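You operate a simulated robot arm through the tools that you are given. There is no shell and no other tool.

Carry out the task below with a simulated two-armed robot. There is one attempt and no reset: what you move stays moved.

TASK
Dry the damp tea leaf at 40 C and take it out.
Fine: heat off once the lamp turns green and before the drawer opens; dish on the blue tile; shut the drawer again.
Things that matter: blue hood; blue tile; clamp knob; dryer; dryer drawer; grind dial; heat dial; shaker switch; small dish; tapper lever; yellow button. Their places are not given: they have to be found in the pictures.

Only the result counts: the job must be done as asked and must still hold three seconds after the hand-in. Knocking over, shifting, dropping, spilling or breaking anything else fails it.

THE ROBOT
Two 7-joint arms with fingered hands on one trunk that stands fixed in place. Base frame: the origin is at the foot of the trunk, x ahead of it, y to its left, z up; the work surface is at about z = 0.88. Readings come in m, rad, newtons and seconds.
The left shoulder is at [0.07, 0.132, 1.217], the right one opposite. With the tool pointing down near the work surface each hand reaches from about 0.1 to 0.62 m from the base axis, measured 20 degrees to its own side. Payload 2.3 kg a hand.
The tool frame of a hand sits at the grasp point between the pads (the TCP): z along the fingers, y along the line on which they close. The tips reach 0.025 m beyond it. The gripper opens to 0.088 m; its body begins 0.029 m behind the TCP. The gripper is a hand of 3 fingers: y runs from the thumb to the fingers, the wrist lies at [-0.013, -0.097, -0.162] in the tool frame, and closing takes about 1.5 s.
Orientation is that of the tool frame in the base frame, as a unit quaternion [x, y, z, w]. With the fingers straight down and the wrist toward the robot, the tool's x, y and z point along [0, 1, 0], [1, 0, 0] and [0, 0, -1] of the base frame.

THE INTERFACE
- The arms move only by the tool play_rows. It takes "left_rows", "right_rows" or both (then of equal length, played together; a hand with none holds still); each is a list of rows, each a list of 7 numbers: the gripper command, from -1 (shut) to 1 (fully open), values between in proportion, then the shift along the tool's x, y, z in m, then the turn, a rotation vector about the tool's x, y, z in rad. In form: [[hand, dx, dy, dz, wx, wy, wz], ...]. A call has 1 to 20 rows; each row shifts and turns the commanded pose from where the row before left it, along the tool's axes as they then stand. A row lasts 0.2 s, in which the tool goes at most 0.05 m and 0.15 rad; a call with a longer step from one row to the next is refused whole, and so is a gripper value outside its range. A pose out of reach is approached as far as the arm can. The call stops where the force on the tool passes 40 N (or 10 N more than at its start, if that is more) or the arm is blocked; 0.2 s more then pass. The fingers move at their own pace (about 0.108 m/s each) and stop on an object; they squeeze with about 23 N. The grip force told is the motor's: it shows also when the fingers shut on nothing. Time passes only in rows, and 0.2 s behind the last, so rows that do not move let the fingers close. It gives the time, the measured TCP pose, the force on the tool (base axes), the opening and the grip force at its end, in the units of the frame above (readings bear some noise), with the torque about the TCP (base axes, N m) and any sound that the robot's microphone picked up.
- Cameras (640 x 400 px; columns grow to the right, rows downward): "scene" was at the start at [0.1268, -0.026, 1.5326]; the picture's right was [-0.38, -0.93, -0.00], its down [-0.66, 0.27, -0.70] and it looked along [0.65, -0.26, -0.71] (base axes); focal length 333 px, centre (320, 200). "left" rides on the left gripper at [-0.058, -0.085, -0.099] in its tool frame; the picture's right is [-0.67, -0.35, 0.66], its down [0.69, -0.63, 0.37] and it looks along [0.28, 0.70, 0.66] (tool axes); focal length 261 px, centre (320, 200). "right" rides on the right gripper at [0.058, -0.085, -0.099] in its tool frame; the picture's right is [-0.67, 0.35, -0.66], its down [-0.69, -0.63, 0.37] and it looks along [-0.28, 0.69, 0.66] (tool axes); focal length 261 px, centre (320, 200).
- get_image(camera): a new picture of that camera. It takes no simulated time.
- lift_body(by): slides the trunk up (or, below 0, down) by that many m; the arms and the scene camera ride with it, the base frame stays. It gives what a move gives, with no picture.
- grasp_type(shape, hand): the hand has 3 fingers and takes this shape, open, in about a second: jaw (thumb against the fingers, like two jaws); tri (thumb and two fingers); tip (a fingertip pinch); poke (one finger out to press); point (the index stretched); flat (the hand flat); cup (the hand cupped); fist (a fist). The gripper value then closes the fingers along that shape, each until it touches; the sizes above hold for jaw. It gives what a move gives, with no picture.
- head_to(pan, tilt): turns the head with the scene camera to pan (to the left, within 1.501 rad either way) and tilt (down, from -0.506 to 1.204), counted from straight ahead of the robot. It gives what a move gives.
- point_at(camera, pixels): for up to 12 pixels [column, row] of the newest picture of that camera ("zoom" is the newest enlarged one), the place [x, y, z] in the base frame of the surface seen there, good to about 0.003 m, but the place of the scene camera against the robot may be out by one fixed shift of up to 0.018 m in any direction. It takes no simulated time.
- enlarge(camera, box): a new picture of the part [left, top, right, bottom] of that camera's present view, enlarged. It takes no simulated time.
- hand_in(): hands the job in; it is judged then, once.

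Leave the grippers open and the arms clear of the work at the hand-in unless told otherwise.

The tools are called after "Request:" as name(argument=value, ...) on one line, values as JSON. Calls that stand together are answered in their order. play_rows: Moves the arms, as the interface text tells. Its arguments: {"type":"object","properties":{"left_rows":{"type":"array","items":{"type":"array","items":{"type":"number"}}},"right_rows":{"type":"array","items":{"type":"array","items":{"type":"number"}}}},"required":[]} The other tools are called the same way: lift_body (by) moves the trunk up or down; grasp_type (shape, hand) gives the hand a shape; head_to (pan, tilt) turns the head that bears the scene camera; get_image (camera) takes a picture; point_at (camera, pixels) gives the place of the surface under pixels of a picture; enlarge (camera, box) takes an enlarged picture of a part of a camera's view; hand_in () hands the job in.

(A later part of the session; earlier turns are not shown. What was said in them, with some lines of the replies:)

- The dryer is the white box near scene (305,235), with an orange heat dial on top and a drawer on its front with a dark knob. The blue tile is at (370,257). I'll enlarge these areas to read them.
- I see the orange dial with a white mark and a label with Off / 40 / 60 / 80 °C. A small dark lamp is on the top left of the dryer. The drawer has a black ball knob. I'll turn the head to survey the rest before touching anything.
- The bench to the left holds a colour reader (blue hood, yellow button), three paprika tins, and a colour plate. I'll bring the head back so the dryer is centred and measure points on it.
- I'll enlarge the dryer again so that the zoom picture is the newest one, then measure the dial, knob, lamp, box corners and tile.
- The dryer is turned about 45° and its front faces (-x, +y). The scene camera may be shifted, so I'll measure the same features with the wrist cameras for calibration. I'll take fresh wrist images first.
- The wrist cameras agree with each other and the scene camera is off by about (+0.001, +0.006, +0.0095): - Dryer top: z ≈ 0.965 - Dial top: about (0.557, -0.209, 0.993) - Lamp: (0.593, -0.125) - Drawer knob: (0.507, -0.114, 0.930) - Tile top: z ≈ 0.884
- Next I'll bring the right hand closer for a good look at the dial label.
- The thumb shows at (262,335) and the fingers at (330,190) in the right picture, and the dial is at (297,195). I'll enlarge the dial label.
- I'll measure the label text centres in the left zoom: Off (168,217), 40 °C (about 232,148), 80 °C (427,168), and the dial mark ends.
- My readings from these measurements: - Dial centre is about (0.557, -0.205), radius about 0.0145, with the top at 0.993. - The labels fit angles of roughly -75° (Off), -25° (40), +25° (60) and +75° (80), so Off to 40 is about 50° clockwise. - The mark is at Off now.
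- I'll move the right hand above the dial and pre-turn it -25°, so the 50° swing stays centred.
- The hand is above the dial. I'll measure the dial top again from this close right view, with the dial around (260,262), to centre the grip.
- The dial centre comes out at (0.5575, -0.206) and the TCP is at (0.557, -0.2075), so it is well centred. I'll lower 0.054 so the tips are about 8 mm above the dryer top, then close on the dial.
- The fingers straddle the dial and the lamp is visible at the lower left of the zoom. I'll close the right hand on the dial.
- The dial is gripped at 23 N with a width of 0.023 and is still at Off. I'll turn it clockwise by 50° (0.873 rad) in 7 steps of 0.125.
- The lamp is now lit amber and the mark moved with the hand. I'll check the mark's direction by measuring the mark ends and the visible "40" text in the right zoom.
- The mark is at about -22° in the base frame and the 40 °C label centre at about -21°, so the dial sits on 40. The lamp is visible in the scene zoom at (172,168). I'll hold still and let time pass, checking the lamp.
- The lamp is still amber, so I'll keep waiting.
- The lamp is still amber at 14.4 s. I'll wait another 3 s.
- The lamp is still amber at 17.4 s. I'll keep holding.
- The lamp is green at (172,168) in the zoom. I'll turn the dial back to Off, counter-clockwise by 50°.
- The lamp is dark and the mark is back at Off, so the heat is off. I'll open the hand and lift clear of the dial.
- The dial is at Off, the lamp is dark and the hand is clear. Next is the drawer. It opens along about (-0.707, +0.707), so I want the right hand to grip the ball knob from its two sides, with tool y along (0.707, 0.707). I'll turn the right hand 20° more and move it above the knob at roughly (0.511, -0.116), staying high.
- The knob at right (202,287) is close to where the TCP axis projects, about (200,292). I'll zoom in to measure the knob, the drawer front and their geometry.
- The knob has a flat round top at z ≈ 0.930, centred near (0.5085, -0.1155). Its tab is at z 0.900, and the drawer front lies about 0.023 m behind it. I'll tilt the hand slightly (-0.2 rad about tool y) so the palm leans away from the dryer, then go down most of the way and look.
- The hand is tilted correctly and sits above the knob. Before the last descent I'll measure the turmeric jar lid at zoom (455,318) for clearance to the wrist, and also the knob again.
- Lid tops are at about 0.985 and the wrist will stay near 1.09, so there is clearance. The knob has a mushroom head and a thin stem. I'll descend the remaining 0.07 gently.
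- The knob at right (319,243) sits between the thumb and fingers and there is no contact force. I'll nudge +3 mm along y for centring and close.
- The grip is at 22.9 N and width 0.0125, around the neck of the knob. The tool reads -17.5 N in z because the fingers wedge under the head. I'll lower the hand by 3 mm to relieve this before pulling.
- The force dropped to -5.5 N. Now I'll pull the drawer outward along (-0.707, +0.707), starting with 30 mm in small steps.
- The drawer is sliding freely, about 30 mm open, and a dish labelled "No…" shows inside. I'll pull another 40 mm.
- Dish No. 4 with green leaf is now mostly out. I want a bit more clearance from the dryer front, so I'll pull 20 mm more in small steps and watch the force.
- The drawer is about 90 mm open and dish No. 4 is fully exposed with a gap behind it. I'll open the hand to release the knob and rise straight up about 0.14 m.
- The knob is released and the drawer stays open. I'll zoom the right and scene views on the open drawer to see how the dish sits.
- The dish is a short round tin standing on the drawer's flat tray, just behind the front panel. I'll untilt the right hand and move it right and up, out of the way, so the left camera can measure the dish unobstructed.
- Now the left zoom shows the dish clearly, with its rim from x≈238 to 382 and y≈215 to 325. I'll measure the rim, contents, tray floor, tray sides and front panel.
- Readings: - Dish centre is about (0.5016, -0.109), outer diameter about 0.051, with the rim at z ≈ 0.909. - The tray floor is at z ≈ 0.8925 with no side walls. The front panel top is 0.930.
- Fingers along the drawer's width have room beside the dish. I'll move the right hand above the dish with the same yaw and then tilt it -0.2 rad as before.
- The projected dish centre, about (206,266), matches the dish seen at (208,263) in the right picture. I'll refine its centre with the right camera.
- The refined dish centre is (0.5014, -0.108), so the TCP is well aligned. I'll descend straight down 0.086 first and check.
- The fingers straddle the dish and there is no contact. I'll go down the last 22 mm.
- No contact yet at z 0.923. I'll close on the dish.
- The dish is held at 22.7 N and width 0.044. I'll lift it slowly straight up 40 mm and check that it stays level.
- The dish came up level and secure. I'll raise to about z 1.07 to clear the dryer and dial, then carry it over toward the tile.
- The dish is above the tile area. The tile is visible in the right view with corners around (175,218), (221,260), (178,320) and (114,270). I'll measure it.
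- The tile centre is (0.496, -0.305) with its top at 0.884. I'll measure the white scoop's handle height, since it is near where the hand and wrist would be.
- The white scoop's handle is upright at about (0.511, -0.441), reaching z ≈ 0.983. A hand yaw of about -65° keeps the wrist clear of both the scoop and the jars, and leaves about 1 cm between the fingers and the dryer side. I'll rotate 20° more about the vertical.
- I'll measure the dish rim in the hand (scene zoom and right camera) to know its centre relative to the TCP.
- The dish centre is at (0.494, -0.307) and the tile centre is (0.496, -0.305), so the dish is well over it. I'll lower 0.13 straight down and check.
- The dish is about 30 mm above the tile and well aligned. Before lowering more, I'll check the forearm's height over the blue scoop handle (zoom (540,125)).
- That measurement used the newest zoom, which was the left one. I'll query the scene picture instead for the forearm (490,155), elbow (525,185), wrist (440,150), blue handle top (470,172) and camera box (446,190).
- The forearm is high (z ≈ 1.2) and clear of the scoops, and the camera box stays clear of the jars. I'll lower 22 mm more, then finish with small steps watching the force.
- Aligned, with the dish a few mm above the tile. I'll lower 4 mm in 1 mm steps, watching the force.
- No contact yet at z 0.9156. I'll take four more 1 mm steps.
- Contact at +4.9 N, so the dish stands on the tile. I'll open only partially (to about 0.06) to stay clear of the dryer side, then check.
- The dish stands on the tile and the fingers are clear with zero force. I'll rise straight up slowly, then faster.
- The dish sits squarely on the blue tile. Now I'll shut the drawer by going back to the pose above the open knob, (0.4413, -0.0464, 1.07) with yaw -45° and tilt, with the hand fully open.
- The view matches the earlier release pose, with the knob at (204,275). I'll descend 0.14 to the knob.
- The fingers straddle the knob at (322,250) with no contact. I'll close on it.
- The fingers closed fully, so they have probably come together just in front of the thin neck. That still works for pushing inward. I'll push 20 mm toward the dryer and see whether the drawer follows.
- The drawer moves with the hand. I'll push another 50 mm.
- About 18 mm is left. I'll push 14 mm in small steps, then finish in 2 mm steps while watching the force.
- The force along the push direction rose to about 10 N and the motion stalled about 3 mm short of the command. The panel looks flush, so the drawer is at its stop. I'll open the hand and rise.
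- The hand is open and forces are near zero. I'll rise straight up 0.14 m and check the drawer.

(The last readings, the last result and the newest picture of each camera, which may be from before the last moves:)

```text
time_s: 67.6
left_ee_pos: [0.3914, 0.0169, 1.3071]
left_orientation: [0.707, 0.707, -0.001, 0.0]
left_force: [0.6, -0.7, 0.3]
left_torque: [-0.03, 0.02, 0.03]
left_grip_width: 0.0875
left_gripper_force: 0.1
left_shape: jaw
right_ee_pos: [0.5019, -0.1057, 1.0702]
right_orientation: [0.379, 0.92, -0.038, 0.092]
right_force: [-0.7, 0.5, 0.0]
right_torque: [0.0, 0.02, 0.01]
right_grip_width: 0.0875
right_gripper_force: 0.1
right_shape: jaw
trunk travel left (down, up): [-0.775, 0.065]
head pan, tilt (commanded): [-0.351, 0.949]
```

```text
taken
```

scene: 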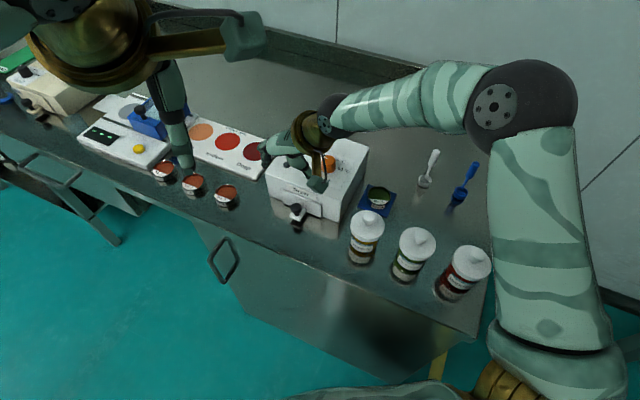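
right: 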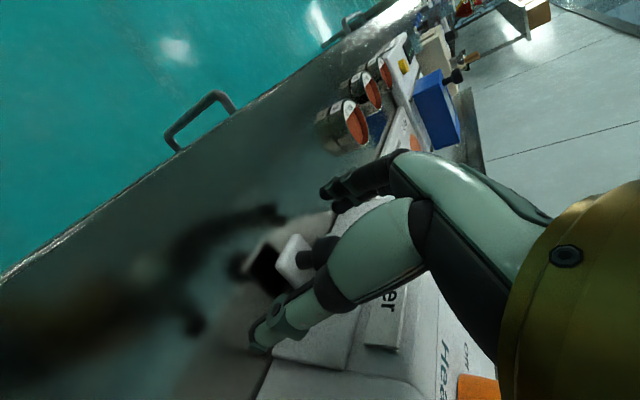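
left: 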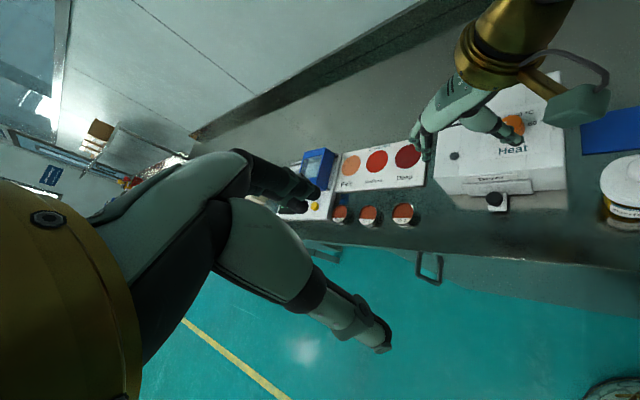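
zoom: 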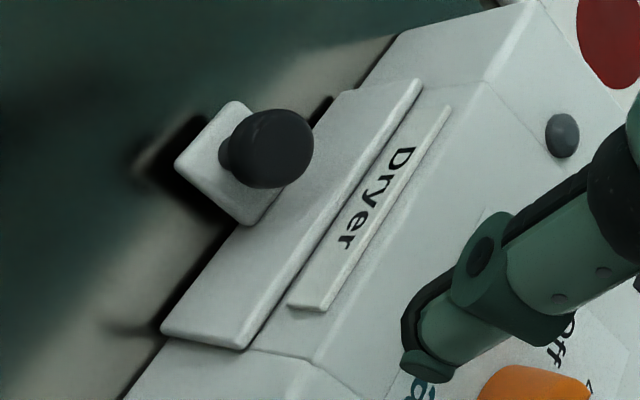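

The drawer looks flush as at the start. I'll check the knob position numerically (it was (0.5085, -0.1155) when closed) and then retreat the right arm.

Request:
point_at(camera="zoom", pixels=[[272, 145], [285, 140], [255, 155], [240, 320], [330, 200], [200, 325]])

Request:
play_rows(right_rows=[[1, 0, 0, -0.03, 0, 0.1, 0], [1, 0, 0, -0.03, 0, 0.1, 0], [1, -0.015, -0.025, -0.03, 0, 0, 0.13], [1, -0.015, -0.025, -0.03, 0, 0, 0.13], [1, -0.015, -0.03, -0.02, 0, 0, 0.13], [1, -0.015, -0.03, -0.02, 0, 0, 0.13], [1, -0.02, -0.03, -0.01, 0, 0, 0.13], [1, -0.02, -0.03, -0.01, 0, 0, 0.13], [1, -0.02, -0.02, 0, 0, 0, 0], [1, 0, 0, 0, 0, 0, 0]])

Request:
get_image(camera="scene")

Request:
enlarge(camera="left", box=[420, 60, 640, 230])

```text
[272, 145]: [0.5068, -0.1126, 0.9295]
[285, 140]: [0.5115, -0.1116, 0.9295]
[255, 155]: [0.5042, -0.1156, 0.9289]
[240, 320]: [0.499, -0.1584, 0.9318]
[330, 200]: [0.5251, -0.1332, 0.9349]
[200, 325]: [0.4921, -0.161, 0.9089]
```

```text
time_s: 69.8
left_ee_pos: [0.392, 0.0176, 1.3064]
left_orientation: [0.707, 0.707, -0.001, -0.001]
left_force: [-0.4, -1.2, 0.6]
left_torque: [0.0, 0.01, 0.02]
left_grip_width: 0.0875
left_gripper_force: 0.1
left_shape: jaw
right_ee_pos: [0.3637, -0.2821, 1.249]
right_orientation: [0.705, 0.709, 0.001, 0.001]
right_force: [0.9, 0.3, 0.5]
right_torque: [0.0, -0.02, 0.04]
right_grip_width: 0.0879
right_gripper_force: 0.0
right_shape: jaw
trunk travel left (down, up): [-0.775, 0.065]
head pan, tilt (commanded): [-0.351, 0.949]
```

```text
taken
```

scene: 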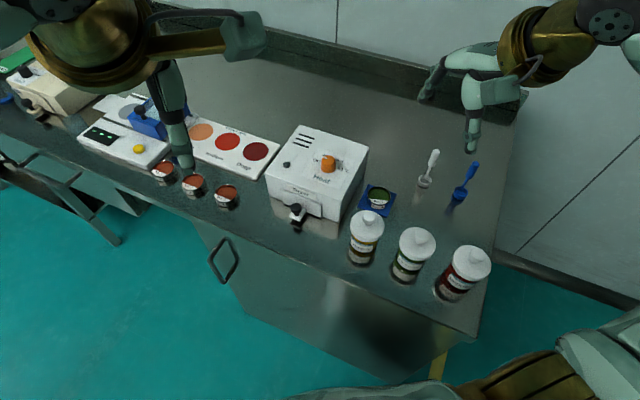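

```text
2.35 times, centred on (530, 145) of left
```

zoom: 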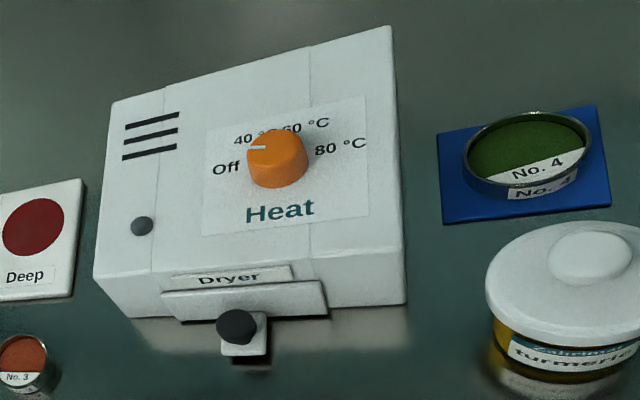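

The view now matches the starting view: drawer shut, dial at Off, lamp dark, dish No. 4 on the blue tile and everything else in place. One last numeric check of the knob at the same pixels, which read (0.5072, -0.1142, 0.9302) and (0.5021, -0.1106, 0.9023) at the start.

Request:
point_at(camera="zoom", pixels=[[238, 326], [245, 350], [525, 150], [245, 300], [142, 226]])

Request:
enlarge(camera="left", box=[450, 150, 560, 220])

Request:
enlarge(camera="scene", box=[255, 110, 415, 240])

```text
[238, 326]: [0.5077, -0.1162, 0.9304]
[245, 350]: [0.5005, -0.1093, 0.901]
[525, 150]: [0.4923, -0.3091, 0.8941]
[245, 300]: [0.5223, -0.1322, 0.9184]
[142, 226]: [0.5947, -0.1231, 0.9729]
```

```text
5.71 times, centred on (505, 185) of left
```

zoom: 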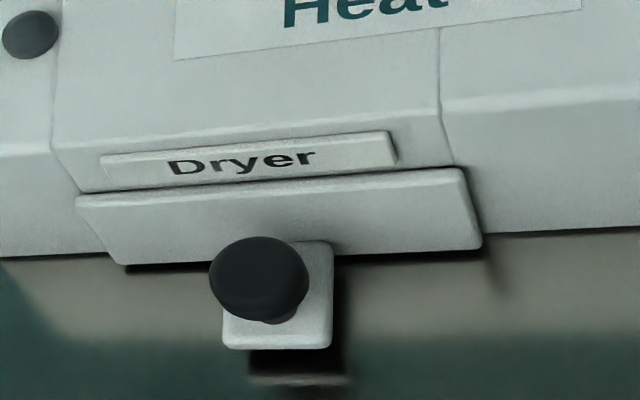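

```text
3.08 times, centred on (335, 175) of scene
```

zoom: 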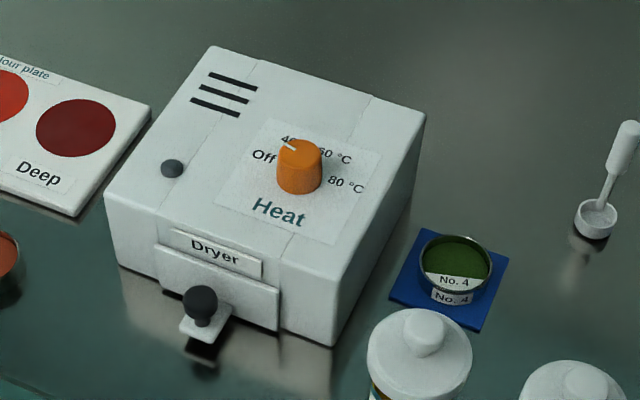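

The knob and panel are back at their starting positions in both views, the dial is at Off, the lamp is dark, and the dish is centred on the blue tile. Both hands are open and clear of the work, so I'm handing in.

Request:
hand_in()

```text
The job is handed in.
```

The tea leaf was dried at 40 °C and its dish (No. 4) is on the blue tile; the job is handed in. I don't have the judge's verdict.

- **Drying:** I turned the heat dial to 40 °C and the lamp went amber. It was green when I checked about 10 seconds later.
- **Heat off:** I turned the dial back to Off once the lamp was green, before touching the drawer. The lamp went dark.
- **Dish:** I opened the drawer, lifted the dish out level and set it near the centre of the tile. I saw nothing spill.
- **Drawer:** I pushed it shut until it stopped. Its knob is back at its starting position to within about 2 mm, which is close to what I can measure.

Nothing else looked moved in the last pictures. Both hands are open and clear of the work.
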